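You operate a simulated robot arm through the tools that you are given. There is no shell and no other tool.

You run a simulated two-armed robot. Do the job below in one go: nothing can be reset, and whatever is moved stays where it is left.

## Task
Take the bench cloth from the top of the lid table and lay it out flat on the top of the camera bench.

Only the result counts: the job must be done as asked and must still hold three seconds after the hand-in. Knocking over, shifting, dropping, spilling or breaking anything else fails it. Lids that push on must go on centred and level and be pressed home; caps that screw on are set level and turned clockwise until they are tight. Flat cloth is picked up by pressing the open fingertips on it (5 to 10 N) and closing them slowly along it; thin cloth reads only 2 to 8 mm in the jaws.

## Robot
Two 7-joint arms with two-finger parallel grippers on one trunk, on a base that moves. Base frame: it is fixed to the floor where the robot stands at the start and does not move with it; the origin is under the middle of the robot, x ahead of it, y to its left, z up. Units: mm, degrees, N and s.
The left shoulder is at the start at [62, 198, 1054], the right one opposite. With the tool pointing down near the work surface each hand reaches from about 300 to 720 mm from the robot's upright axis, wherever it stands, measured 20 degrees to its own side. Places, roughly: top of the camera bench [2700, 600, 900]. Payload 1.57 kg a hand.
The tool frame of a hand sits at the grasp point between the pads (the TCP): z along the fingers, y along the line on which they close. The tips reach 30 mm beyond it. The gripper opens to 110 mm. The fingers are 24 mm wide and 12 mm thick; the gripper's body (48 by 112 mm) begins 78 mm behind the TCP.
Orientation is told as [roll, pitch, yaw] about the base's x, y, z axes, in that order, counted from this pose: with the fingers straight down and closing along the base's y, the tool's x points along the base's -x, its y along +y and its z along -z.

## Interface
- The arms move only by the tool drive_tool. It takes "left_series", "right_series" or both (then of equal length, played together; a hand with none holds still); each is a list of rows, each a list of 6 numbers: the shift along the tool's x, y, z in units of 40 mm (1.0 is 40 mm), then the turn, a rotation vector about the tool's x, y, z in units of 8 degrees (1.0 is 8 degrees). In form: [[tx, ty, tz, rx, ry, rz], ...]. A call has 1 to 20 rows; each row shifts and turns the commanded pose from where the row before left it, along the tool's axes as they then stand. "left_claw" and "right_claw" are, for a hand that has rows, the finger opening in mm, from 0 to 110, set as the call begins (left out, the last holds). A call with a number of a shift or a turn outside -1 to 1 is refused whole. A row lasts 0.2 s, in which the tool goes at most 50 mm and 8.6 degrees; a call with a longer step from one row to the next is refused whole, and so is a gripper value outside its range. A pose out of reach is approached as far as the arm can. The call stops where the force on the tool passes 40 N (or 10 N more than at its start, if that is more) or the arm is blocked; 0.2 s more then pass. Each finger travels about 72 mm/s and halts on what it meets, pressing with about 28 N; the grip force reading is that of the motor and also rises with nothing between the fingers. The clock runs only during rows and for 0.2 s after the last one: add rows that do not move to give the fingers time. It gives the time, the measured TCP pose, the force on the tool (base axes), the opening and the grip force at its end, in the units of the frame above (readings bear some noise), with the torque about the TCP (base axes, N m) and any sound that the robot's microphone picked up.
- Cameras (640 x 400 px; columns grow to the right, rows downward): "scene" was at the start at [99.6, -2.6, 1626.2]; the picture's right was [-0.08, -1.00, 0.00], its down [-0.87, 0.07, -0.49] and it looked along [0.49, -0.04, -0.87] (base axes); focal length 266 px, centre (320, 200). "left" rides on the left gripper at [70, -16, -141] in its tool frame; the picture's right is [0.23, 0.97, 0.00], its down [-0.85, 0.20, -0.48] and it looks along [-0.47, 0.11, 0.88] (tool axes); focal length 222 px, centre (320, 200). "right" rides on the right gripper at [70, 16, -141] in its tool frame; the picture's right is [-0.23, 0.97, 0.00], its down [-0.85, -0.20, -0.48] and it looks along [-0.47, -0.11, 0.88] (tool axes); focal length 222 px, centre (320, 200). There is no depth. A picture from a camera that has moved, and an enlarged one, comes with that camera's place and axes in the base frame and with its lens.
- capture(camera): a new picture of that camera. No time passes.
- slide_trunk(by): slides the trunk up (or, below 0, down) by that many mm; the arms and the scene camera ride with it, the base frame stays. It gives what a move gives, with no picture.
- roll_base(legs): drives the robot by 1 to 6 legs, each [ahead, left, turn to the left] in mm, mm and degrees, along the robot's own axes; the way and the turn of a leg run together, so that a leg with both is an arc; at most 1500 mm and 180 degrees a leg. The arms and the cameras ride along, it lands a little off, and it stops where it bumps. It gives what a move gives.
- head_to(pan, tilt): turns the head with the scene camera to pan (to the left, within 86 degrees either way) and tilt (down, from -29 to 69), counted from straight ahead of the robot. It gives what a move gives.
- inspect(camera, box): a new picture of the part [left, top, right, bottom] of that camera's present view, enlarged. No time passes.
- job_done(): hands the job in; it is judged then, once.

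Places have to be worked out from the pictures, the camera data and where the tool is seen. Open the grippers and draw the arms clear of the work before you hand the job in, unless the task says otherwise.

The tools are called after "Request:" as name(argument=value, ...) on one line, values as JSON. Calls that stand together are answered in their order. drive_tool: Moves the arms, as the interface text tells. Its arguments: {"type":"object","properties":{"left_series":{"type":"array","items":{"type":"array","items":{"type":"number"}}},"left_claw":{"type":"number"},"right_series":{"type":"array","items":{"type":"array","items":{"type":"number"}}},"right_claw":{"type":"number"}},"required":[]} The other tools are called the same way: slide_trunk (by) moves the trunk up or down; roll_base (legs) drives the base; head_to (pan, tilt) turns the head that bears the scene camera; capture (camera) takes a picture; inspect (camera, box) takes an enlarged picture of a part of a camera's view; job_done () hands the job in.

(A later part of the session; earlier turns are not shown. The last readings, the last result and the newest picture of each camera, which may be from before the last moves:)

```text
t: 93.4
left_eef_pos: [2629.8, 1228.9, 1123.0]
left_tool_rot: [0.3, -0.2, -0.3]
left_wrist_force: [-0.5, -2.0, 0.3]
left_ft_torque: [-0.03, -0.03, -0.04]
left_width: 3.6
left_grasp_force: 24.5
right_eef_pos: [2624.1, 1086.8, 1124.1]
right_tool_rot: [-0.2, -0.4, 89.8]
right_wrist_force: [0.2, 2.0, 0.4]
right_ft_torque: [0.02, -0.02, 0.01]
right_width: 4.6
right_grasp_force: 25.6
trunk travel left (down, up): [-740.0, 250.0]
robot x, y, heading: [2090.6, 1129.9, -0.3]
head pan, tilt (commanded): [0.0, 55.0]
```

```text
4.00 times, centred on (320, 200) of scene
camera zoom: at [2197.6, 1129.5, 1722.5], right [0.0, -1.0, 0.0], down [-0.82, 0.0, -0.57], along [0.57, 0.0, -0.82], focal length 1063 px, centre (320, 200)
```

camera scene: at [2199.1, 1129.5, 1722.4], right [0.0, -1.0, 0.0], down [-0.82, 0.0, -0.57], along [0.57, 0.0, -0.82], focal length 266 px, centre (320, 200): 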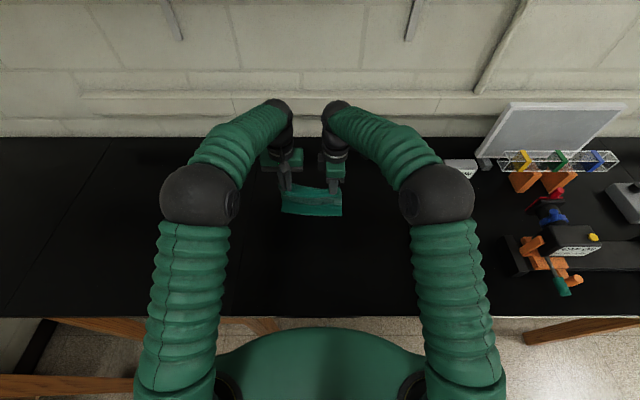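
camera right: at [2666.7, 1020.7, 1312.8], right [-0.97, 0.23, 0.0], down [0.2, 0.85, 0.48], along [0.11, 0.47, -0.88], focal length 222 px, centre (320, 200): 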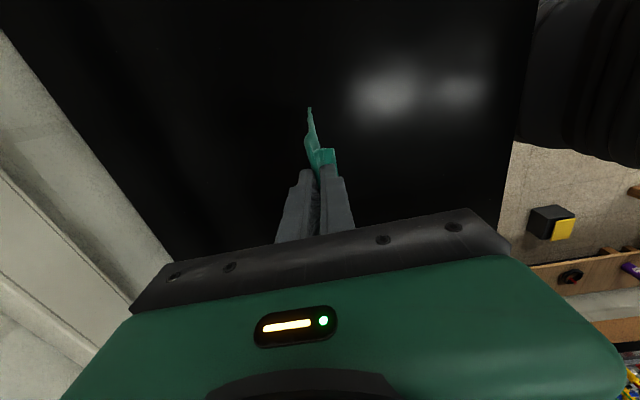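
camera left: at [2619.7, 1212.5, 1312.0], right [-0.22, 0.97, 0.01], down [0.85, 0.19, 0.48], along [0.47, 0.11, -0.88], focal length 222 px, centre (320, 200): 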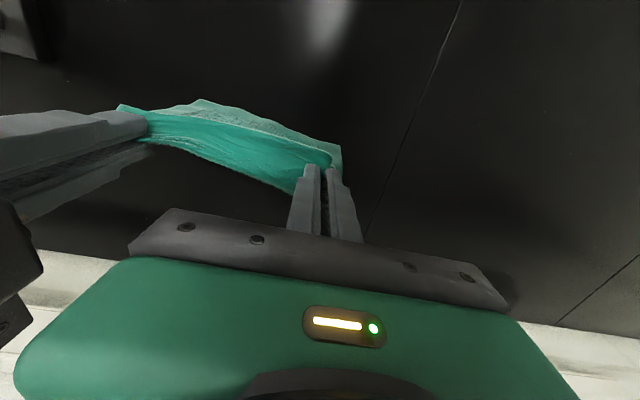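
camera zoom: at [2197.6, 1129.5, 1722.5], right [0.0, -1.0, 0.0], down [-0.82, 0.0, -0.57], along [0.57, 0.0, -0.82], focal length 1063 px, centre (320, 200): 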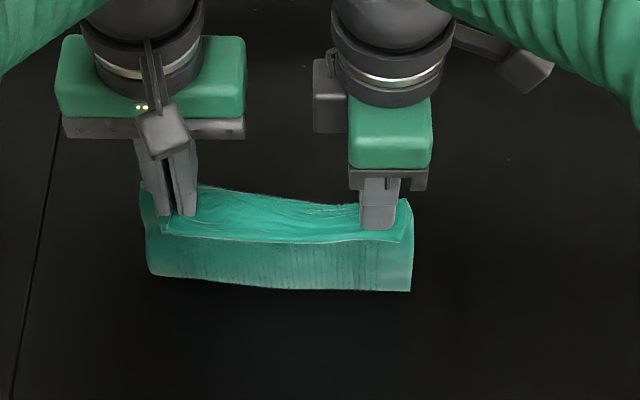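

Now the bottom 60 mm trails to the far side correctly, with the edge on the bench (z≈918). I go on along an arc: retreating with growing descent.

Request:
drive_tool(left_series=[[0.25, 0, 0.1, 0, 0, 0], [0.3, 0, 0.12, 0, 0, 0], [0.3, 0, 0.15, 0, 0, 0], [0.3, 0, 0.2, 0, 0, 0], [0.3, 0, 0.22, 0, 0, 0]], right_series=[[0, 0.25, 0.1, 0, 0, 0], [0, 0.3, 0.12, 0, 0, 0], [0, 0.3, 0.15, 0, 0, 0], [0, 0.3, 0.2, 0, 0, 0], [0, 0.3, 0.22, 0, 0, 0]])

Request:
inspect(camera="right", box=[200, 60, 440, 260])

Request:
inspect(camera="scene", box=[240, 170, 400, 270])

Request:
capture(camera="left")

```text
t: 94.6
left_eef_pos: [2573.5, 1229.7, 1089.1]
left_tool_rot: [0.4, -0.2, -0.3]
left_wrist_force: [-0.7, -1.2, -0.1]
left_ft_torque: [-0.05, -0.01, -0.03]
left_width: 3.9
left_grasp_force: 24.8
right_eef_pos: [2564.9, 1087.4, 1090.8]
right_tool_rot: [-0.3, -0.3, 89.8]
right_wrist_force: [0.0, 2.9, 0.3]
right_ft_torque: [0.08, -0.06, -0.01]
right_width: 4.7
right_grasp_force: 25.3
trunk travel left (down, up): [-740.0, 250.0]
robot x, y, heading: [2091.1, 1125.9, -0.0]
head pan, tilt (commanded): [0.0, 55.0]
```

```text
2.00 times, centred on (320, 160) of right
camera zoom: at [2547.4, 1018.6, 1232.2], right [-0.97, 0.23, 0.0], down [0.2, 0.85, 0.48], along [0.11, 0.47, -0.87], focal length 444 px, centre (320, 280)
```

zoom: 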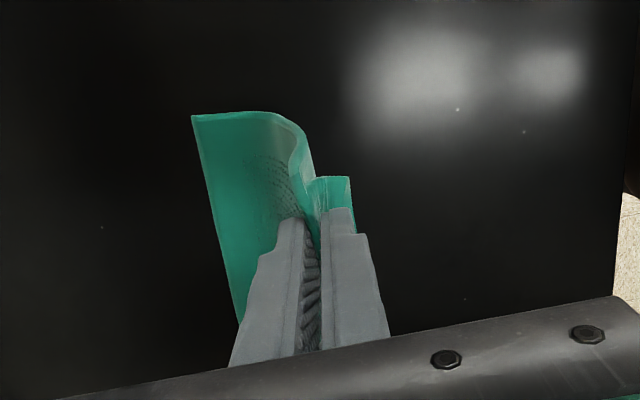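

```text
4.00 times, centred on (320, 220) of scene
camera zoom: at [2196.7, 1129.5, 1722.6], right [0.0, -1.0, 0.0], down [-0.82, 0.0, -0.57], along [0.57, 0.0, -0.82], focal length 1063 px, centre (320, 120)
```

zoom: 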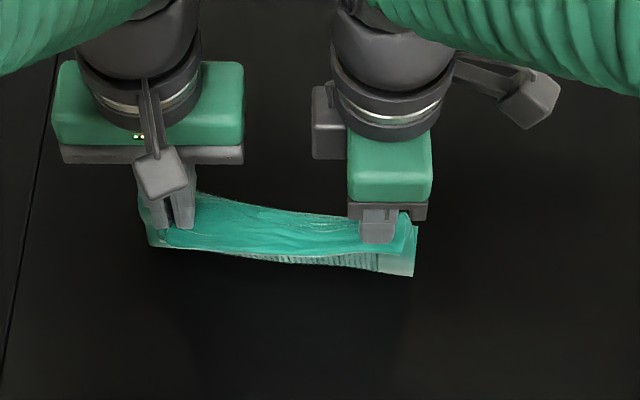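

```text
taken
camera left: at [2502.0, 1213.8, 1231.1], right [-0.22, 0.97, 0.01], down [0.85, 0.19, 0.48], along [0.47, 0.11, -0.88], focal length 222 px, centre (320, 200)
```

left: 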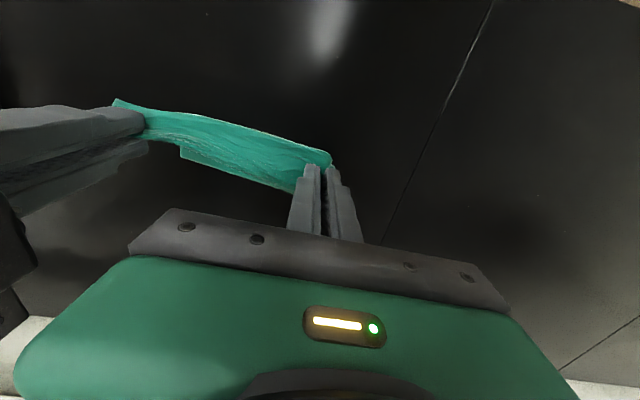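

The cloth trails nicely behind the hands now. I continue the arc.

Request:
drive_tool(left_series=[[0.3, 0, 0.22, 0, 0, 0], [0.3, 0, 0.25, 0, 0, 0], [0.3, 0, 0.28, 0, 0, 0], [0.27, 0, 0.3, 0, 0, 0], [0.25, 0, 0.3, 0, 0, 0]], right_series=[[0, 0.3, 0.22, 0, 0, 0], [0, 0.3, 0.25, 0, 0, 0], [0, 0.3, 0.28, 0, 0, 0], [0, 0.27, 0.3, 0, 0, 0], [0, 0.25, 0.3, 0, 0, 0]])

Request:
inspect(camera="right", box=[160, 60, 440, 260])

Request:
inspect(camera="scene", box=[240, 170, 400, 270])

Request:
capture(camera="left")

```text
t: 95.8
left_eef_pos: [2516.8, 1228.6, 1037.6]
left_tool_rot: [0.4, -0.1, -0.2]
left_wrist_force: [-0.2, -0.9, -0.1]
left_ft_torque: [-0.03, -0.01, -0.01]
left_width: 3.6
left_grasp_force: 24.7
right_eef_pos: [2509.1, 1088.6, 1036.6]
right_tool_rot: [-0.2, -0.3, 89.8]
right_wrist_force: [-0.8, -0.3, 0.1]
right_ft_torque: [0.02, -0.04, 0.03]
right_width: 4.5
right_grasp_force: 25.1
trunk travel left (down, up): [-740.0, 250.0]
robot x, y, heading: [2091.9, 1126.4, -0.2]
head pan, tilt (commanded): [0.0, 55.0]
```

```text
2.00 times, centred on (300, 160) of right
camera zoom: at [2491.1, 1019.2, 1178.1], right [-0.97, 0.23, 0.0], down [0.2, 0.85, 0.48], along [0.11, 0.47, -0.87], focal length 444 px, centre (360, 280)
```

zoom: 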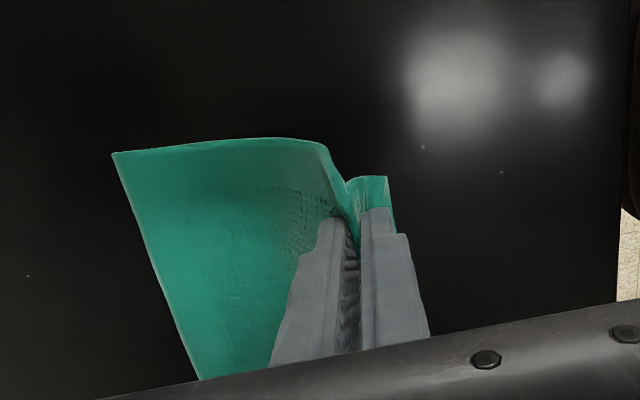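

```text
4.00 times, centred on (320, 220) of scene
camera zoom: at [2197.1, 1129.6, 1722.6], right [0.0, -1.0, 0.0], down [-0.82, 0.0, -0.57], along [0.57, 0.0, -0.82], focal length 1063 px, centre (320, 120)
```

zoom: 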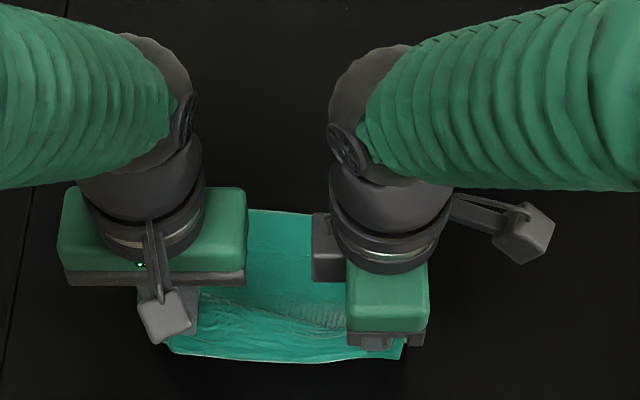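

```text
taken
camera left: at [2445.4, 1213.2, 1178.1], right [-0.22, 0.97, 0.01], down [0.85, 0.19, 0.48], along [0.47, 0.11, -0.88], focal length 222 px, centre (320, 200)
```

left: 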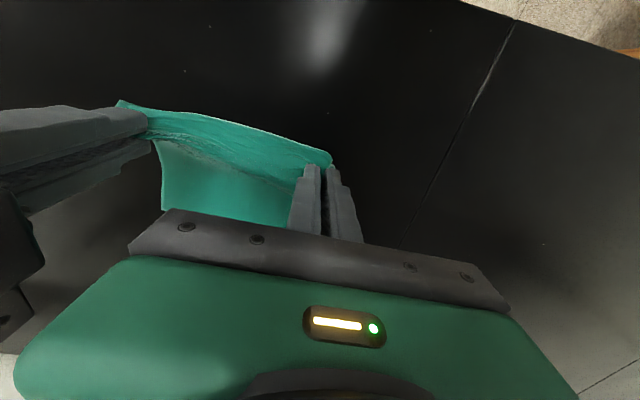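

The cloth is laid out to the far side with its free edge at x≈2645. I continue down with less retreat, to about 20 mm above the bench.

Request:
drive_tool(left_series=[[0.2, 0, 0.32, 0, 0, 0], [0.2, 0, 0.35, 0, 0, 0], [0.18, 0, 0.37, 0, 0, 0], [0.17, 0, 0.37, 0, 0, 0], [0.1, 0, 0.35, 0, 0, 0], [0, 0, 0, 0, 0, 0]], right_series=[[0, 0.2, 0.32, 0, 0, 0], [0, 0.2, 0.35, 0, 0, 0], [0, 0.18, 0.37, 0, 0, 0], [0, 0.17, 0.37, 0, 0, 0], [0, 0.1, 0.35, 0, 0, 0], [0, 0, 0, 0, 0, 0]])

Request:
inspect(camera="right", box=[160, 60, 440, 260])

Request:
inspect(camera="scene", box=[240, 190, 400, 290])

Request:
capture(camera="left")

```text
t: 97.2
left_eef_pos: [2483.2, 1231.1, 966.1]
left_tool_rot: [0.5, -0.2, -0.2]
left_wrist_force: [0.3, -3.0, 4.1]
left_ft_torque: [-0.11, -0.01, -0.08]
left_width: 3.3
left_grasp_force: 24.2
right_eef_pos: [2475.1, 1087.9, 965.0]
right_tool_rot: [-0.1, -0.4, 89.8]
right_wrist_force: [0.4, 2.9, -0.1]
right_ft_torque: [0.1, -0.02, 0.01]
right_width: 4.9
right_grasp_force: 25.6
trunk travel left (down, up): [-740.0, 250.0]
robot x, y, heading: [2092.9, 1126.1, 0.0]
head pan, tilt (commanded): [0.0, 55.0]
```

```text
2.00 times, centred on (300, 160) of right
camera zoom: at [2456.7, 1018.4, 1107.0], right [-0.97, 0.23, 0.0], down [0.2, 0.85, 0.48], along [0.11, 0.47, -0.87], focal length 444 px, centre (360, 280)
```

zoom: 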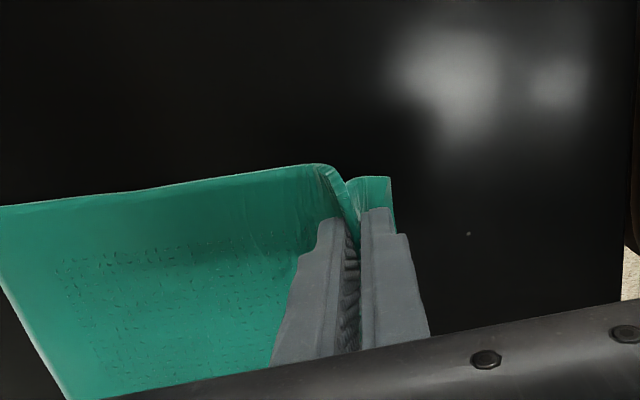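

```text
4.00 times, centred on (320, 240) of scene
camera zoom: at [2196.9, 1129.2, 1722.6], right [0.0, -1.0, 0.0], down [-0.82, 0.0, -0.57], along [0.57, 0.0, -0.82], focal length 1063 px, centre (320, 40)
```

zoom: 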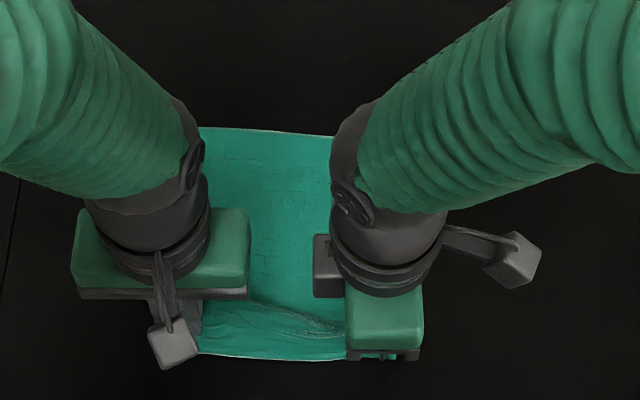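

```text
taken
camera left: at [2412.1, 1214.1, 1106.5], right [-0.22, 0.97, 0.01], down [0.85, 0.19, 0.48], along [0.47, 0.11, -0.88], focal length 222 px, centre (320, 200)
```

left: 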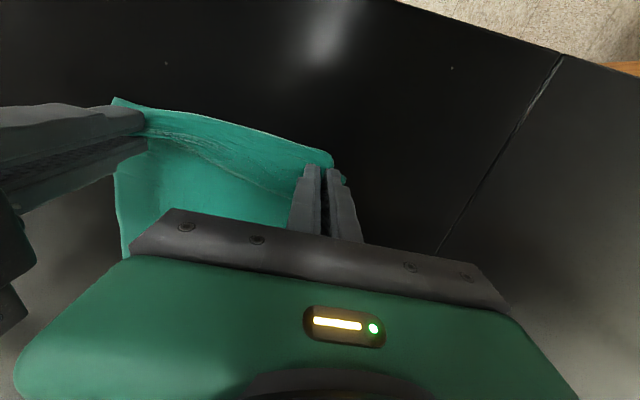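

The left hand already shows 4 N upward at tip z≈936, so the bench is close. I lower in small steps with both hands and read the forces.

Request:
drive_tool(left_series=[[0, 0, 0, 0, 0, 0]], right_series=[[0, 0, 0.08, 0, 0, 0]])

Request:
drive_tool(left_series=[[0, 0, 0, 0, 0, 0]], right_series=[[0, 0, 0.08, 0, 0, 0]])

```text
t: 97.6
left_eef_pos: [2484.2, 1229.6, 964.4]
left_tool_rot: [0.4, -0.1, -0.2]
left_wrist_force: [-1.0, -2.7, 3.4]
left_ft_torque: [-0.04, 0.01, -0.08]
left_width: 3.4
left_grasp_force: 24.1
right_eef_pos: [2476.2, 1087.8, 962.1]
right_tool_rot: [-0.2, -0.4, 89.8]
right_wrist_force: [0.2, 2.8, 0.1]
right_ft_torque: [0.12, -0.03, -0.01]
right_width: 4.6
right_grasp_force: 25.7
trunk travel left (down, up): [-740.0, 250.0]
robot x, y, heading: [2092.7, 1123.8, 0.3]
head pan, tilt (commanded): [0.0, 55.0]
```

```text
t: 98.0
left_eef_pos: [2482.6, 1231.4, 966.4]
left_tool_rot: [0.4, 0.0, -0.2]
left_wrist_force: [0.3, -2.7, 2.9]
left_ft_torque: [0.01, 0.0, -0.04]
left_width: 3.5
left_grasp_force: 24.4
right_eef_pos: [2475.7, 1089.9, 959.8]
right_tool_rot: [-0.2, -0.3, 89.9]
right_wrist_force: [0.5, 1.7, -0.6]
right_ft_torque: [0.06, -0.06, -0.02]
right_width: 4.7
right_grasp_force: 24.5
trunk travel left (down, up): [-740.0, 250.0]
robot x, y, heading: [2092.6, 1126.8, -0.1]
head pan, tilt (commanded): [0.0, 55.0]
```

The left contact is only a soft cloth bunch under the tips. I lower both further in 4 mm steps.

Request:
drive_tool(left_series=[[0, 0, 0.08, 0, 0, 0], [0, 0, 0.08, 0, 0, 0]], right_series=[[0, 0, 0.08, 0, 0, 0], [0, 0, 0.08, 0, 0, 0]])

Request:
drive_tool(left_series=[[0, 0, 0.08, 0, 0, 0], [0, 0, 0.08, 0, 0, 0]], right_series=[[0, 0, 0.08, 0, 0, 0], [0, 0, 0.08, 0, 0, 0]])

```text
t: 98.6
left_eef_pos: [2482.5, 1232.1, 960.2]
left_tool_rot: [0.5, -0.3, -0.2]
left_wrist_force: [0.0, -0.5, 14.0]
left_ft_torque: [0.15, 0.05, -0.07]
left_width: 3.7
left_grasp_force: 24.6
right_eef_pos: [2475.6, 1089.2, 954.7]
right_tool_rot: [-0.3, -0.4, 89.7]
right_wrist_force: [1.5, 0.0, 8.8]
right_ft_torque: [0.06, -0.1, 0.03]
right_width: 4.6
right_grasp_force: 24.9
trunk travel left (down, up): [-740.0, 250.0]
robot x, y, heading: [2090.7, 1131.0, -0.2]
head pan, tilt (commanded): [0.0, 55.0]
```

```text
t: 99.0
left_eef_pos: [2480.7, 1230.0, 957.8]
left_tool_rot: [0.4, -0.3, -0.2]
left_wrist_force: [-1.2, -0.4, 4.9]
left_ft_torque: [0.06, -0.01, -0.05]
left_width: 3.8
left_grasp_force: 24.6
right_eef_pos: [2473.9, 1089.5, 954.9]
right_tool_rot: [-0.8, -0.4, 89.9]
right_wrist_force: [-5.2, -1.5, 26.2]
right_ft_torque: [-0.04, 0.12, 0.02]
right_width: 4.8
right_grasp_force: 25.0
trunk travel left (down, up): [-740.0, 250.0]
robot x, y, heading: [2092.5, 1126.5, 0.2]
head pan, tilt (commanded): [0.0, 55.0]
stopped in row 2 (right hand): the force on the tool passed its limit at 45 N (the readings are from after the stop); the commanded pose is now the measured one
```

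The right tip is on the bench (hard contact, TCP z≈955 → bench top ≈925). I ease the right hand up 1.5 mm and set the left gently down, to hold both at a light press.

Request:
drive_tool(left_series=[[0, 0, 0.05, 0, 0, 0], [0, 0, 0, 0, 0, 0]], right_series=[[0, 0, -0.04, 0, 0, 0], [0, 0, 0, 0, 0, 0]])

Request:
capture(camera="right")

Request:
inspect(camera="left", box=[100, 60, 420, 260])

Request:
inspect(camera="scene", box=[240, 190, 400, 290])

```text
t: 99.6
left_eef_pos: [2480.7, 1230.5, 954.4]
left_tool_rot: [0.5, -0.2, -0.2]
left_wrist_force: [-4.2, 0.2, 25.4]
left_ft_torque: [0.19, -0.02, -0.02]
left_width: 4.0
left_grasp_force: 24.4
right_eef_pos: [2475.0, 1088.9, 954.0]
right_tool_rot: [-0.6, -0.6, 89.8]
right_wrist_force: [0.9, 1.3, 4.4]
right_ft_torque: [0.03, -0.1, 0.01]
right_width: 4.3
right_grasp_force: 25.2
trunk travel left (down, up): [-740.0, 250.0]
robot x, y, heading: [2095.9, 1125.3, -0.0]
head pan, tilt (commanded): [0.0, 55.0]
```

```text
taken
camera right: at [2456.1, 1019.5, 1095.4], right [-0.97, 0.23, -0.01], down [0.2, 0.85, 0.49], along [0.12, 0.47, -0.87], focal length 222 px, centre (320, 200)
```

right: 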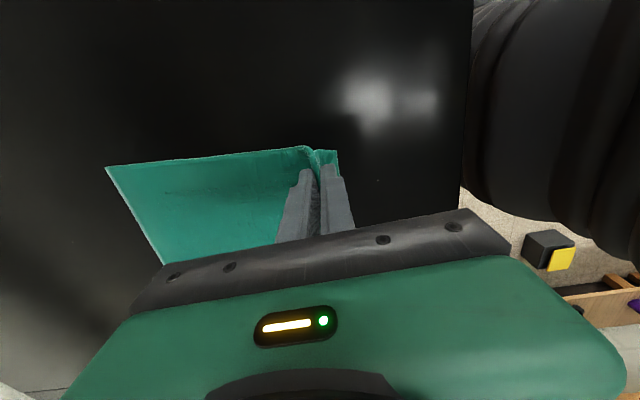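

```text
2.00 times, centred on (260, 160) of left
camera zoom: at [2409.9, 1214.6, 1095.9], right [-0.22, 0.97, 0.01], down [0.85, 0.19, 0.48], along [0.47, 0.11, -0.88], focal length 444 px, centre (440, 280)
```

zoom: 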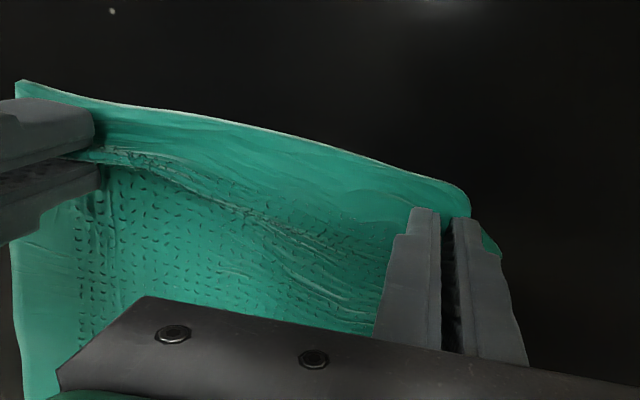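

```text
4.00 times, centred on (320, 240) of scene
camera zoom: at [2192.2, 1128.7, 1723.1], right [0.0, -1.0, 0.0], down [-0.82, 0.0, -0.57], along [0.57, 0.0, -0.82], focal length 1063 px, centre (320, 40)
```

zoom: 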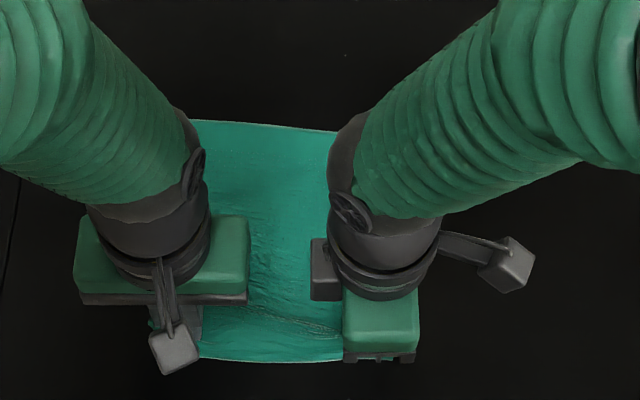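

Both tips rest on the bench and the cloth lies flat apart from the two pinches. I ease the left pressure, then open both jaws slowly under light pressure so the gathers spread out flat.

Request:
drive_tool(left_series=[[0, 0, -0.04, 0, 0, 0], [0, 0, 0, 0, 0, 0]], right_series=[[0, 0, 0, 0, 0, 0], [0, 0, 0, 0, 0, 0]])

Request:
drive_tool(left_series=[[0, 0, 0, 0, 0, 0]], right_series=[[0, 0, 0, 0, 0, 0]], left_claw=8, right_claw=9)

Request:
drive_tool(left_series=[[0, 0, 0, 0, 0, 0]], right_series=[[0, 0, 0, 0, 0, 0]], left_claw=13, right_claw=14)

Request:
inspect(camera="right", box=[160, 60, 480, 260])

Request:
inspect(camera="left", box=[140, 60, 460, 260])

```text
t: 100.2
left_eef_pos: [2481.1, 1231.0, 954.9]
left_tool_rot: [0.4, -0.1, -0.2]
left_wrist_force: [-3.5, -1.6, 13.4]
left_ft_torque: [0.12, 0.03, -0.03]
left_width: 3.7
left_grasp_force: 24.1
right_eef_pos: [2475.9, 1088.5, 953.5]
right_tool_rot: [-0.6, -0.4, 89.8]
right_wrist_force: [-1.5, 0.9, 7.4]
right_ft_torque: [0.03, 0.05, 0.01]
right_width: 4.5
right_grasp_force: 25.4
trunk travel left (down, up): [-740.0, 250.0]
robot x, y, heading: [2094.8, 1127.7, 0.1]
head pan, tilt (commanded): [0.0, 55.0]
```

```text
t: 100.6
left_eef_pos: [2481.3, 1230.1, 954.7]
left_tool_rot: [0.4, -0.1, -0.2]
left_wrist_force: [-2.5, -2.4, 12.6]
left_ft_torque: [0.01, 0.01, 0.03]
left_width: 7.1
left_grasp_force: 0.1
right_eef_pos: [2476.0, 1089.1, 953.9]
right_tool_rot: [-0.6, -0.5, 89.7]
right_wrist_force: [-1.3, 2.2, 7.7]
right_ft_torque: [0.05, 0.04, -0.03]
right_width: 9.0
right_grasp_force: 0.5
trunk travel left (down, up): [-740.0, 250.0]
robot x, y, heading: [2092.0, 1127.3, 0.0]
head pan, tilt (commanded): [0.0, 55.0]
```

```text
t: 101.0
left_eef_pos: [2481.7, 1229.7, 955.9]
left_tool_rot: [0.3, -0.2, -0.2]
left_wrist_force: [-1.4, -3.7, 10.9]
left_ft_torque: [0.04, -0.02, 0.06]
left_width: 10.0
left_grasp_force: 0.1
right_eef_pos: [2476.9, 1088.9, 953.2]
right_tool_rot: [-0.6, -0.5, 89.8]
right_wrist_force: [0.5, 0.9, 7.7]
right_ft_torque: [0.06, -0.02, -0.01]
right_width: 12.4
right_grasp_force: 0.0
trunk travel left (down, up): [-740.0, 250.0]
robot x, y, heading: [2090.8, 1123.8, -0.0]
head pan, tilt (commanded): [0.0, 55.0]
```

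```text
2.00 times, centred on (320, 160) of right
camera zoom: at [2457.4, 1019.3, 1095.1], right [-0.97, 0.23, -0.01], down [0.2, 0.85, 0.49], along [0.12, 0.47, -0.87], focal length 444 px, centre (320, 280)
```

zoom: 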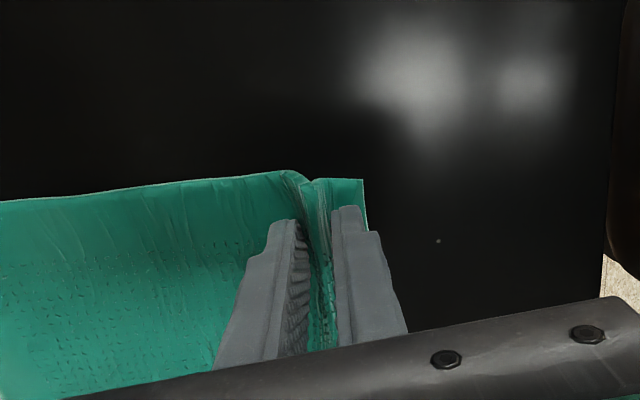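

```text
2.00 times, centred on (300, 160) of left
camera zoom: at [2411.1, 1214.2, 1096.5], right [-0.22, 0.97, 0.01], down [0.85, 0.19, 0.48], along [0.47, 0.11, -0.88], focal length 444 px, centre (360, 280)
```

zoom: 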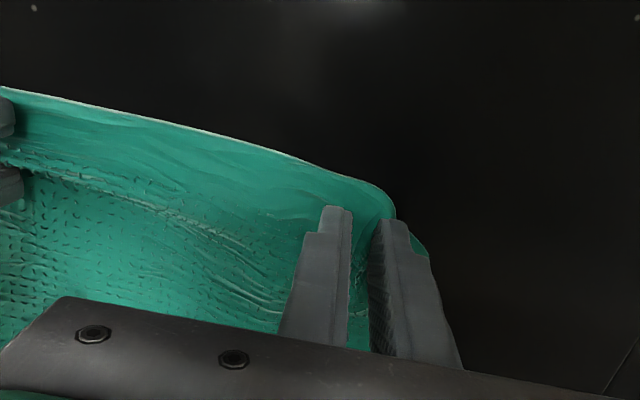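

The gathers are spreading as the jaws open. I go on opening slowly.

Request:
drive_tool(left_series=[[0, 0, 0, 0, 0, 0]], right_series=[[0, 0, 0, 0, 0, 0]], left_claw=18, right_claw=20)

Request:
drive_tool(left_series=[[0, 0, 0, 0, 0, 0]], right_series=[[0, 0, 0, 0, 0, 0]], left_claw=24, right_claw=26)

Request:
drive_tool(left_series=[[0, 0, 0, 0, 0, 0]], right_series=[[0, 0, 0, 0, 0, 0]], left_claw=30, right_claw=32)

Request:
drive_tool(left_series=[[0, 0, 0, 0, 0, 0]], right_series=[[0, 0, 0, 0, 0, 0]], left_claw=36, right_claw=40)

Request:
inspect(camera="right", box=[160, 60, 480, 260])

Request:
inspect(camera="left", box=[140, 60, 460, 260])

```text
t: 101.4
left_eef_pos: [2480.9, 1229.7, 957.2]
left_tool_rot: [0.4, -0.3, -0.2]
left_wrist_force: [-0.2, -1.9, 11.2]
left_ft_torque: [0.05, -0.09, 0.02]
left_width: 14.9
left_grasp_force: 0.0
right_eef_pos: [2475.8, 1087.8, 953.4]
right_tool_rot: [-0.6, -0.4, 89.8]
right_wrist_force: [0.7, 0.3, 8.7]
right_ft_torque: [0.0, -0.01, -0.03]
right_width: 17.9
right_grasp_force: 0.0
trunk travel left (down, up): [-740.0, 250.0]
robot x, y, heading: [2092.5, 1126.2, -0.1]
head pan, tilt (commanded): [0.0, 55.0]
```

```text
t: 101.8
left_eef_pos: [2482.4, 1230.5, 954.3]
left_tool_rot: [0.5, -0.1, -0.2]
left_wrist_force: [0.4, -3.2, 10.3]
left_ft_torque: [0.11, -0.06, -0.02]
left_width: 20.5
left_grasp_force: 0.0
right_eef_pos: [2475.8, 1088.3, 953.6]
right_tool_rot: [-0.5, -0.4, 89.9]
right_wrist_force: [1.0, 0.7, 9.2]
right_ft_torque: [0.01, 0.01, 0.03]
right_width: 23.6
right_grasp_force: 0.1
trunk travel left (down, up): [-740.0, 250.0]
robot x, y, heading: [2091.9, 1127.7, 0.1]
head pan, tilt (commanded): [0.0, 55.0]
```

```text
t: 102.2
left_eef_pos: [2482.3, 1230.9, 955.9]
left_tool_rot: [0.3, -0.1, -0.2]
left_wrist_force: [0.3, -3.6, 10.3]
left_ft_torque: [0.14, -0.08, -0.02]
left_width: 26.3
left_grasp_force: 0.0
right_eef_pos: [2476.1, 1088.3, 954.7]
right_tool_rot: [-0.5, -0.5, 89.9]
right_wrist_force: [0.7, 0.5, 9.1]
right_ft_torque: [0.05, 0.01, -0.01]
right_width: 29.9
right_grasp_force: 0.0
trunk travel left (down, up): [-740.0, 250.0]
robot x, y, heading: [2093.1, 1126.9, -0.1]
head pan, tilt (commanded): [0.0, 55.0]
```

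```text
t: 102.6
left_eef_pos: [2482.8, 1230.2, 956.4]
left_tool_rot: [0.4, -0.2, -0.2]
left_wrist_force: [0.1, -4.7, 11.6]
left_ft_torque: [0.11, -0.09, 0.01]
left_width: 31.1
left_grasp_force: 0.1
right_eef_pos: [2476.7, 1088.6, 953.7]
right_tool_rot: [-0.6, -0.4, 89.7]
right_wrist_force: [1.0, 1.3, 9.4]
right_ft_torque: [0.01, 0.06, -0.06]
right_width: 37.4
right_grasp_force: 0.1
trunk travel left (down, up): [-740.0, 250.0]
robot x, y, heading: [2091.6, 1125.2, -0.0]
head pan, tilt (commanded): [0.0, 55.0]
```

```text
2.00 times, centred on (320, 160) of right
camera zoom: at [2457.5, 1019.1, 1094.9], right [-0.97, 0.23, -0.01], down [0.2, 0.85, 0.49], along [0.12, 0.47, -0.87], focal length 444 px, centre (320, 280)
```

zoom: 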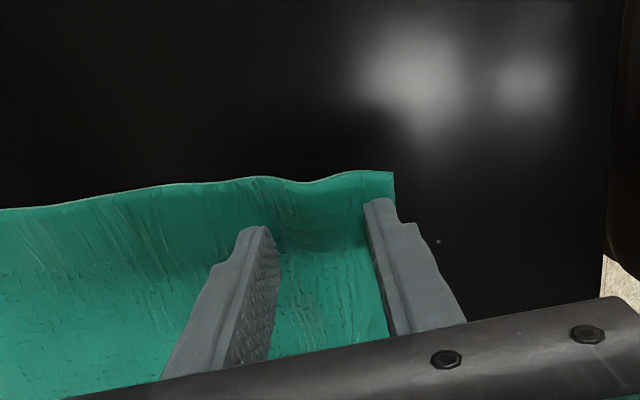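

```text
2.00 times, centred on (300, 160) of left
camera zoom: at [2411.2, 1214.0, 1096.5], right [-0.22, 0.97, 0.01], down [0.85, 0.19, 0.48], along [0.47, 0.11, -0.88], focal length 444 px, centre (360, 280)
```

zoom: 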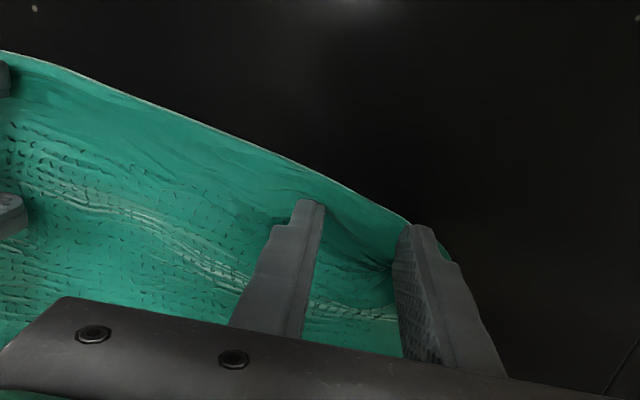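

Both gathers are spread. I lift both hands straight up and look at the cloth.

Request:
drive_tool(left_series=[[0, 0, -0.2, 0, 0, 0], [0, 0, -0.3, 0, 0, 0], [0, 0, -0.5, 0, 0, 0], [0, 0, -0.7, 0, 0, 0], [0, 0, -0.8, 0, 0, 0]], right_series=[[0, 0, -0.2, 0, 0, 0], [0, 0, -0.3, 0, 0, 0], [0, 0, -0.5, 0, 0, 0], [0, 0, -0.7, 0, 0, 0], [0, 0, -0.8, 0, 0, 0]])

Request:
capture(camera="right")

Request:
capture(camera="left")

Request:
inspect(camera="scene", box=[240, 190, 400, 290])

```text
t: 103.8
left_eef_pos: [2481.1, 1232.1, 1055.5]
left_tool_rot: [0.4, -0.2, -0.3]
left_wrist_force: [-0.3, 0.0, 0.0]
left_ft_torque: [0.01, -0.02, -0.01]
left_width: 36.3
left_grasp_force: 0.1
right_eef_pos: [2474.1, 1088.9, 1054.2]
right_tool_rot: [-0.6, -0.4, 89.8]
right_wrist_force: [-0.5, -0.5, 0.2]
right_ft_torque: [0.01, 0.01, 0.01]
right_width: 40.2
right_grasp_force: 0.1
trunk travel left (down, up): [-740.0, 250.0]
robot x, y, heading: [2094.0, 1126.3, -0.0]
head pan, tilt (commanded): [0.0, 55.0]
```

```text
taken
camera right: at [2454.4, 1019.2, 1195.6], right [-0.97, 0.23, -0.01], down [0.2, 0.85, 0.49], along [0.12, 0.47, -0.87], focal length 222 px, centre (320, 200)
```

right: 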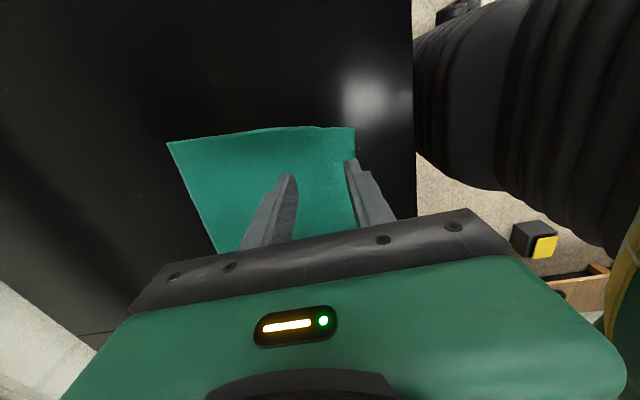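

```text
taken
camera left: at [2409.7, 1215.7, 1196.8], right [-0.22, 0.97, 0.01], down [0.85, 0.19, 0.48], along [0.47, 0.11, -0.88], focal length 222 px, centre (320, 200)
```

left: 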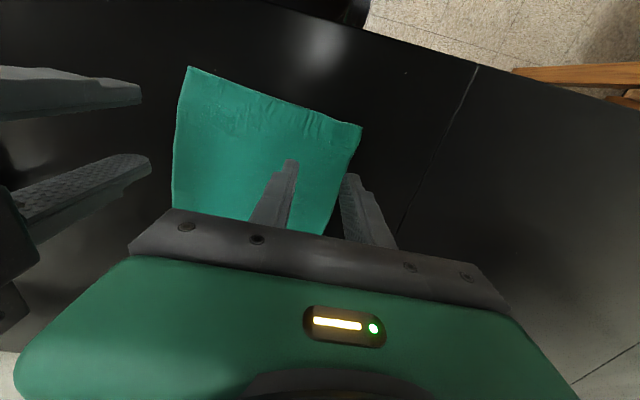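

```text
4.00 times, centred on (320, 240) of scene
camera zoom: at [2194.1, 1129.5, 1722.7], right [0.0, -1.0, 0.0], down [-0.82, 0.0, -0.57], along [0.57, 0.0, -0.82], focal length 1063 px, centre (320, 40)
```

zoom: 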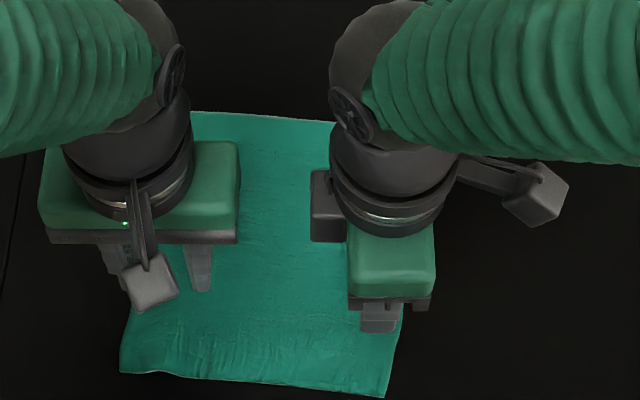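

The cloth sprang out flat, with all near corners visible. I raise both hands well clear and spread them apart to inspect the whole cloth.

Request:
drive_tool(left_series=[[0, 0, -0.9, 0, 0, 0], [0, 0, -0.9, 0, 0, 0], [0, 0, -0.9, 0, 0, 0], [0, 0, -0.9, 0, 0, 0], [0, 0.8, 0, 0, 0, 0], [0, 0.8, 0, 0, 0, 0], [0, 0.8, 0, 0, 0, 0], [0, 0.8, 0, 0, 0, 0], [0, 0, 0, 0, 0, 0]], right_series=[[0, 0, -0.9, 0, 0, 0], [0, 0, -0.9, 0, 0, 0], [0, 0, -0.9, 0, 0, 0], [0, 0, -0.9, 0, 0, 0], [0.5, 0.4, 0, 0, 0, 0], [0.5, 0.4, 0, 0, 0, 0], [0.5, 0.4, 0, 0, 0, 0], [0.5, 0.4, 0, 0, 0, 0], [0, 0, 0, 0, 0, 0]])

Request:
head_to(pan=0, tilt=60)

Request:
capture(camera="scene")

Request:
capture(camera="right")

Request:
capture(camera="left")

```text
t: 105.8
left_eef_pos: [2481.3, 1355.4, 1199.6]
left_tool_rot: [0.3, -0.1, -0.2]
left_wrist_force: [0.5, 0.1, -0.1]
left_ft_torque: [0.03, 0.0, -0.03]
left_width: 35.9
left_grasp_force: 0.0
right_eef_pos: [2409.9, 1007.3, 1196.0]
right_tool_rot: [-0.3, -0.5, 89.9]
right_wrist_force: [-0.3, 0.8, 1.1]
right_ft_torque: [0.03, 0.0, 0.02]
right_width: 39.9
right_grasp_force: 0.0
trunk travel left (down, up): [-740.0, 250.0]
robot x, y, heading: [2098.0, 1127.3, -0.1]
head pan, tilt (commanded): [0.0, 55.0]
```

```text
t: 106.5
left_eef_pos: [2482.4, 1355.0, 1200.9]
left_tool_rot: [0.4, -0.1, -0.3]
left_wrist_force: [-0.2, 0.2, 0.1]
left_ft_torque: [0.02, 0.01, 0.01]
left_width: 35.9
left_grasp_force: 0.1
right_eef_pos: [2410.9, 1007.6, 1195.4]
right_tool_rot: [-0.3, -0.3, 89.8]
right_wrist_force: [0.2, -0.5, 0.4]
right_ft_torque: [0.02, 0.0, 0.04]
right_width: 39.7
right_grasp_force: 0.0
trunk travel left (down, up): [-740.0, 250.0]
robot x, y, heading: [2088.6, 1128.2, -0.1]
head pan, tilt (commanded): [0.0, 60.0]
```

```text
taken
camera scene: at [2191.4, 1129.7, 1716.5], right [0.0, -1.0, 0.0], down [-0.87, 0.0, -0.5], along [0.5, 0.0, -0.87], focal length 266 px, centre (320, 200)
```

scene: 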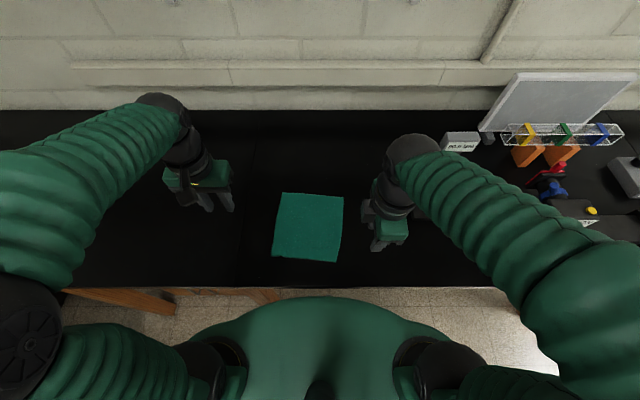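

```text
taken
camera right: at [2392.2, 939.0, 1337.4], right [-0.97, 0.23, -0.01], down [0.2, 0.85, 0.49], along [0.12, 0.47, -0.87], focal length 222 px, centre (320, 200)
```

right: 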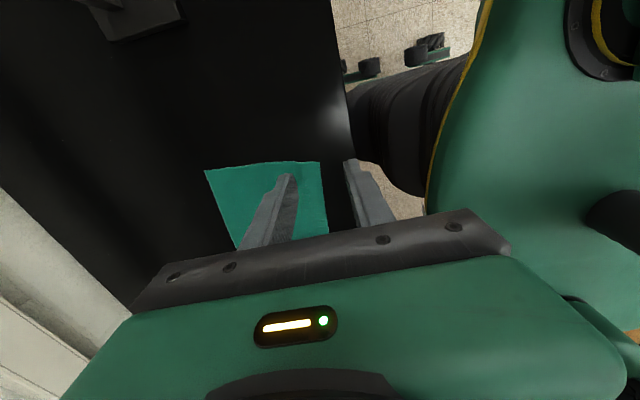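

```text
taken
camera left: at [2411.1, 1339.4, 1341.8], right [-0.22, 0.97, 0.01], down [0.86, 0.19, 0.48], along [0.47, 0.11, -0.88], focal length 222 px, centre (320, 200)
```

left: 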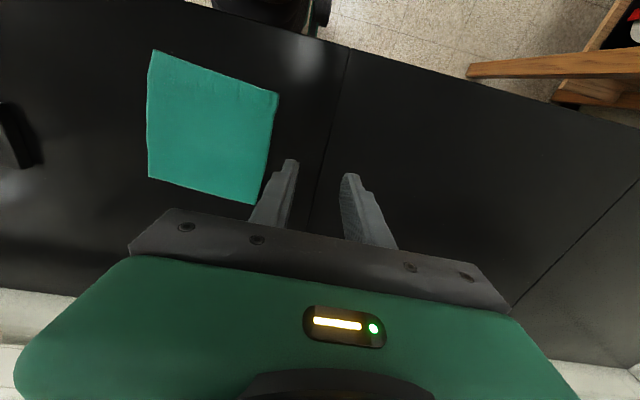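

The cloth lies as a full square on the bench, clear of everything. I zoom in to check for folds and edge curls.

Request:
inspect(camera="scene", box=[250, 175, 370, 275])

Request:
inspect(camera="left", box=[110, 20, 350, 220])

Request:
inspect(camera="right", box=[180, 130, 360, 260])

```text
4.00 times, centred on (310, 225) of scene
camera zoom: at [2191.4, 1129.7, 1716.5], right [0.0, -1.0, 0.0], down [-0.87, 0.0, -0.5], along [0.5, 0.0, -0.87], focal length 1063 px, centre (360, 100)
```

zoom: 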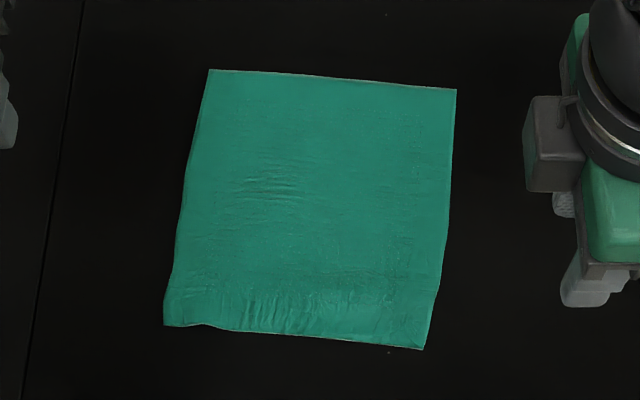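

```text
2.00 times, centred on (230, 120) of left
camera zoom: at [2411.1, 1339.4, 1341.8], right [-0.22, 0.97, 0.01], down [0.86, 0.19, 0.48], along [0.47, 0.11, -0.88], focal length 444 px, centre (500, 360)
```

zoom: 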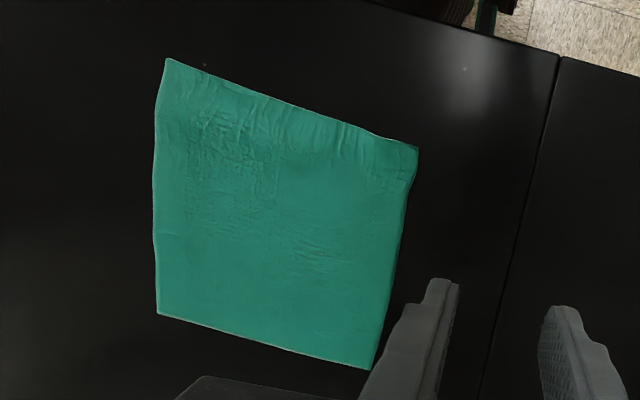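

```text
3.08 times, centred on (270, 195) of right
camera zoom: at [2392.2, 939.0, 1337.4], right [-0.97, 0.23, -0.01], down [0.2, 0.85, 0.49], along [0.12, 0.47, -0.87], focal length 684 px, centre (474, 215)
```

zoom: 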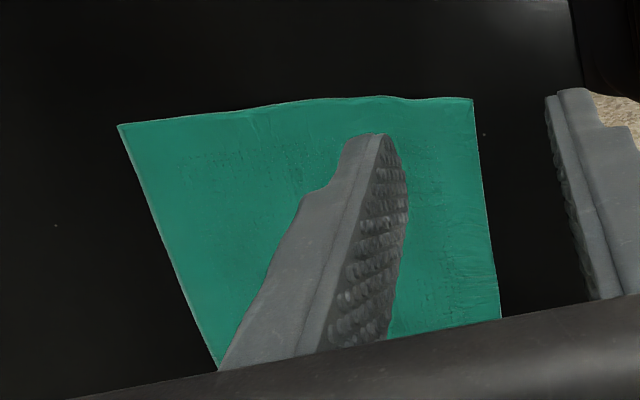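

The cloth lies flat as one full sheet (about 230 mm deep, 217 mm wide at the far edge, but only about 200 mm at the near edge, with small ripples there). I'll smooth the near edge: with closed fingertips press lightly on both near corners and draw them apart a little. First I position above them.

Request:
drive_tool(left_series=[[0.19, -0.8, 0, 0, 0, 0], [0.18, -0.8, 0, 0, 0, 0], [0, -0.82, 0, 0, 0, 0], [0, 0, 0.9, 0, 0, 0], [0, 0, 0.9, 0, 0, 0], [0, 0, 0.9, 0, 0, 0], [0, 0, 0.9, 0, 0, 0], [0, 0, 0.9, 0, 0, 0], [0, 0, 0.8, 0, 0, 0], [0, 0, 0, 0, 0, 0]], right_series=[[-0.78, -0.33, 0, 0, 0, 0], [-0.78, -0.33, 0, 0, 0, 0], [-0.77, -0.32, 0, 0, 0, 0], [0, 0, 0.9, 0, 0, 0], [0, 0, 0.9, 0, 0, 0], [0, 0, 0.9, 0, 0, 0], [0, 0, 0.9, 0, 0, 0], [0, 0, 0.9, 0, 0, 0], [0, 0, 0.7, 0, 0, 0], [0, 0, 0, 0, 0, 0]], left_claw=0, right_claw=0)

Request:
capture(camera="left")

Request:
capture(camera="right")

Request:
inspect(camera="scene", box=[250, 175, 370, 275])

```text
t: 108.7
left_eef_pos: [2466.8, 1263.3, 984.8]
left_tool_rot: [0.4, -0.3, -0.2]
left_wrist_force: [0.6, 0.5, -0.2]
left_ft_torque: [-0.01, -0.01, 0.0]
left_width: 0.0
left_grasp_force: 20.9
right_eef_pos: [2451.9, 1103.8, 989.9]
right_tool_rot: [-0.5, -0.4, 89.8]
right_wrist_force: [-0.5, 0.2, -1.0]
right_ft_torque: [0.02, -0.01, -0.01]
right_width: 0.0
right_grasp_force: 20.7
trunk travel left (down, up): [-740.0, 250.0]
robot x, y, heading: [2091.3, 1127.0, -0.2]
head pan, tilt (commanded): [0.0, 60.0]
```

```text
taken
camera left: at [2396.2, 1246.4, 1127.3], right [-0.22, 0.97, 0.01], down [0.85, 0.19, 0.48], along [0.47, 0.11, -0.88], focal length 222 px, centre (320, 200)
```

left: 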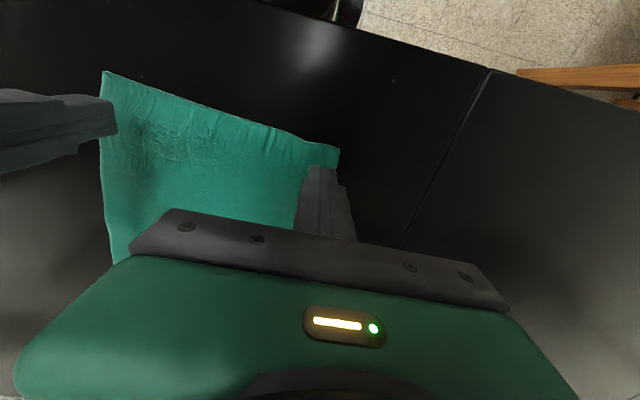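

```text
taken
camera right: at [2433.1, 1034.5, 1131.8], right [-0.97, 0.23, -0.01], down [0.2, 0.85, 0.49], along [0.12, 0.47, -0.87], focal length 222 px, centre (320, 200)
```

right: 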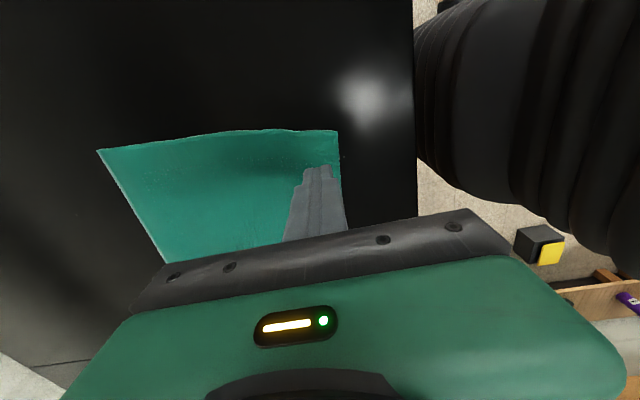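

```text
4.00 times, centred on (310, 225) of scene
camera zoom: at [2191.2, 1130.0, 1716.6], right [0.0, -1.0, 0.0], down [-0.87, 0.0, -0.5], along [0.5, 0.0, -0.87], focal length 1063 px, centre (360, 100)
```

zoom: 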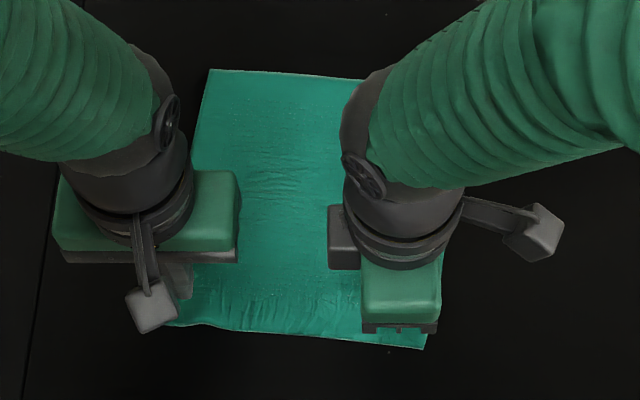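

Both closed tips are above the near corners. I lower to just over the surface, then in small steps to light contact.

Request:
drive_tool(left_series=[[0, 0, 0.3, 0, 0, 0], [0, 0, 0.2, 0, 0, 0], [0, 0, 0.1, 0, 0, 0], [0, 0, 0.06, 0, 0, 0], [0, 0, 0, 0, 0, 0]], right_series=[[0, 0, 0.35, 0, 0, 0], [0, 0, 0.25, 0, 0, 0], [0, 0, 0.1, 0, 0, 0], [0, 0, 0.06, 0, 0, 0], [0, 0, 0, 0, 0, 0]])

Request:
drive_tool(left_series=[[0, 0, 0.04, 0, 0, 0], [0, 0, 0, 0, 0, 0]], right_series=[[0, 0, 0.04, 0, 0, 0], [0, 0, 0, 0, 0, 0]])

```text
t: 109.9
left_eef_pos: [2468.3, 1263.6, 961.3]
left_tool_rot: [0.4, -0.1, -0.2]
left_wrist_force: [0.1, -0.8, -0.4]
left_ft_torque: [0.02, 0.01, 0.04]
left_width: 0.0
left_grasp_force: 20.8
right_eef_pos: [2452.6, 1103.4, 958.8]
right_tool_rot: [-0.5, -0.4, 89.8]
right_wrist_force: [-0.2, -0.2, 0.6]
right_ft_torque: [0.01, 0.04, 0.0]
right_width: 0.0
right_grasp_force: 21.5
trunk travel left (down, up): [-740.0, 250.0]
robot x, y, heading: [2092.7, 1127.5, -0.0]
head pan, tilt (commanded): [0.0, 60.0]
```

```text
t: 110.5
left_eef_pos: [2468.5, 1263.6, 959.4]
left_tool_rot: [0.4, -0.1, -0.2]
left_wrist_force: [0.2, -0.2, 0.0]
left_ft_torque: [-0.01, -0.01, 0.02]
left_width: 0.1
left_grasp_force: 21.8
right_eef_pos: [2451.1, 1103.3, 957.1]
right_tool_rot: [-0.5, -0.4, 89.8]
right_wrist_force: [0.1, -0.5, 1.0]
right_ft_torque: [-0.02, -0.03, 0.01]
right_width: 0.1
right_grasp_force: 21.5
trunk travel left (down, up): [-740.0, 250.0]
robot x, y, heading: [2091.2, 1126.3, -0.1]
head pan, tilt (commanded): [0.0, 60.0]
```

Almost touching. A little further down on each side.

Request:
drive_tool(left_series=[[0, 0, 0.06, 0, 0, 0], [0, 0, 0.02, 0, 0, 0], [0, 0, 0, 0, 0, 0]], right_series=[[0, 0, 0.03, 0, 0, 0], [0, 0, 0, 0, 0, 0], [0, 0, 0, 0, 0, 0]])

Request:
drive_tool(left_series=[[0, 0, 0.025, 0, 0, 0], [0, 0, 0, 0, 0, 0]], right_series=[[0, 0, 0.02, 0, 0, 0], [0, 0, 0, 0, 0, 0]])

```text
t: 111.3
left_eef_pos: [2467.3, 1263.0, 956.8]
left_tool_rot: [0.4, -0.1, -0.2]
left_wrist_force: [-0.3, -0.4, 0.6]
left_ft_torque: [-0.02, -0.04, -0.01]
left_width: 0.0
left_grasp_force: 21.9
right_eef_pos: [2452.4, 1104.1, 955.7]
right_tool_rot: [-0.5, -0.3, 89.8]
right_wrist_force: [0.9, 0.3, 0.9]
right_ft_torque: [0.01, -0.03, -0.03]
right_width: 0.2
right_grasp_force: 21.1
trunk travel left (down, up): [-740.0, 250.0]
robot x, y, heading: [2090.9, 1130.0, -0.0]
head pan, tilt (commanded): [0.0, 60.0]
```

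```text
t: 111.9
left_eef_pos: [2467.3, 1263.0, 954.3]
left_tool_rot: [0.4, 0.0, -0.1]
left_wrist_force: [-1.0, 0.9, 1.5]
left_ft_torque: [0.0, -0.04, 0.01]
left_width: 0.0
left_grasp_force: 21.2
right_eef_pos: [2452.3, 1102.5, 955.2]
right_tool_rot: [-0.5, -0.4, 89.8]
right_wrist_force: [0.5, 0.3, 1.5]
right_ft_torque: [0.01, -0.03, -0.01]
right_width: 0.0
right_grasp_force: 21.0
trunk travel left (down, up): [-740.0, 250.0]
robot x, y, heading: [2095.4, 1126.4, -0.1]
head pan, tilt (commanded): [0.0, 60.0]
```

Light touch (1.5 N) on both; I add under 1 mm to reach a few newtons.

Request:
drive_tool(left_series=[[0, 0, 0.02, 0, 0, 0], [0, 0, 0, 0, 0, 0]], right_series=[[0, 0, 0.02, 0, 0, 0], [0, 0, 0, 0, 0, 0]])

```text
t: 112.5
left_eef_pos: [2468.3, 1262.9, 954.4]
left_tool_rot: [0.5, -0.1, -0.3]
left_wrist_force: [-0.4, -0.3, 2.4]
left_ft_torque: [-0.02, 0.03, 0.0]
left_width: 0.1
left_grasp_force: 21.1
right_eef_pos: [2450.6, 1103.3, 953.7]
right_tool_rot: [-0.4, -0.4, 89.8]
right_wrist_force: [2.4, 0.0, 5.4]
right_ft_torque: [0.02, -0.03, -0.01]
right_width: 0.0
right_grasp_force: 21.6
trunk travel left (down, up): [-740.0, 250.0]
robot x, y, heading: [2094.1, 1126.0, -0.1]
head pan, tilt (commanded): [0.0, 60.0]
```

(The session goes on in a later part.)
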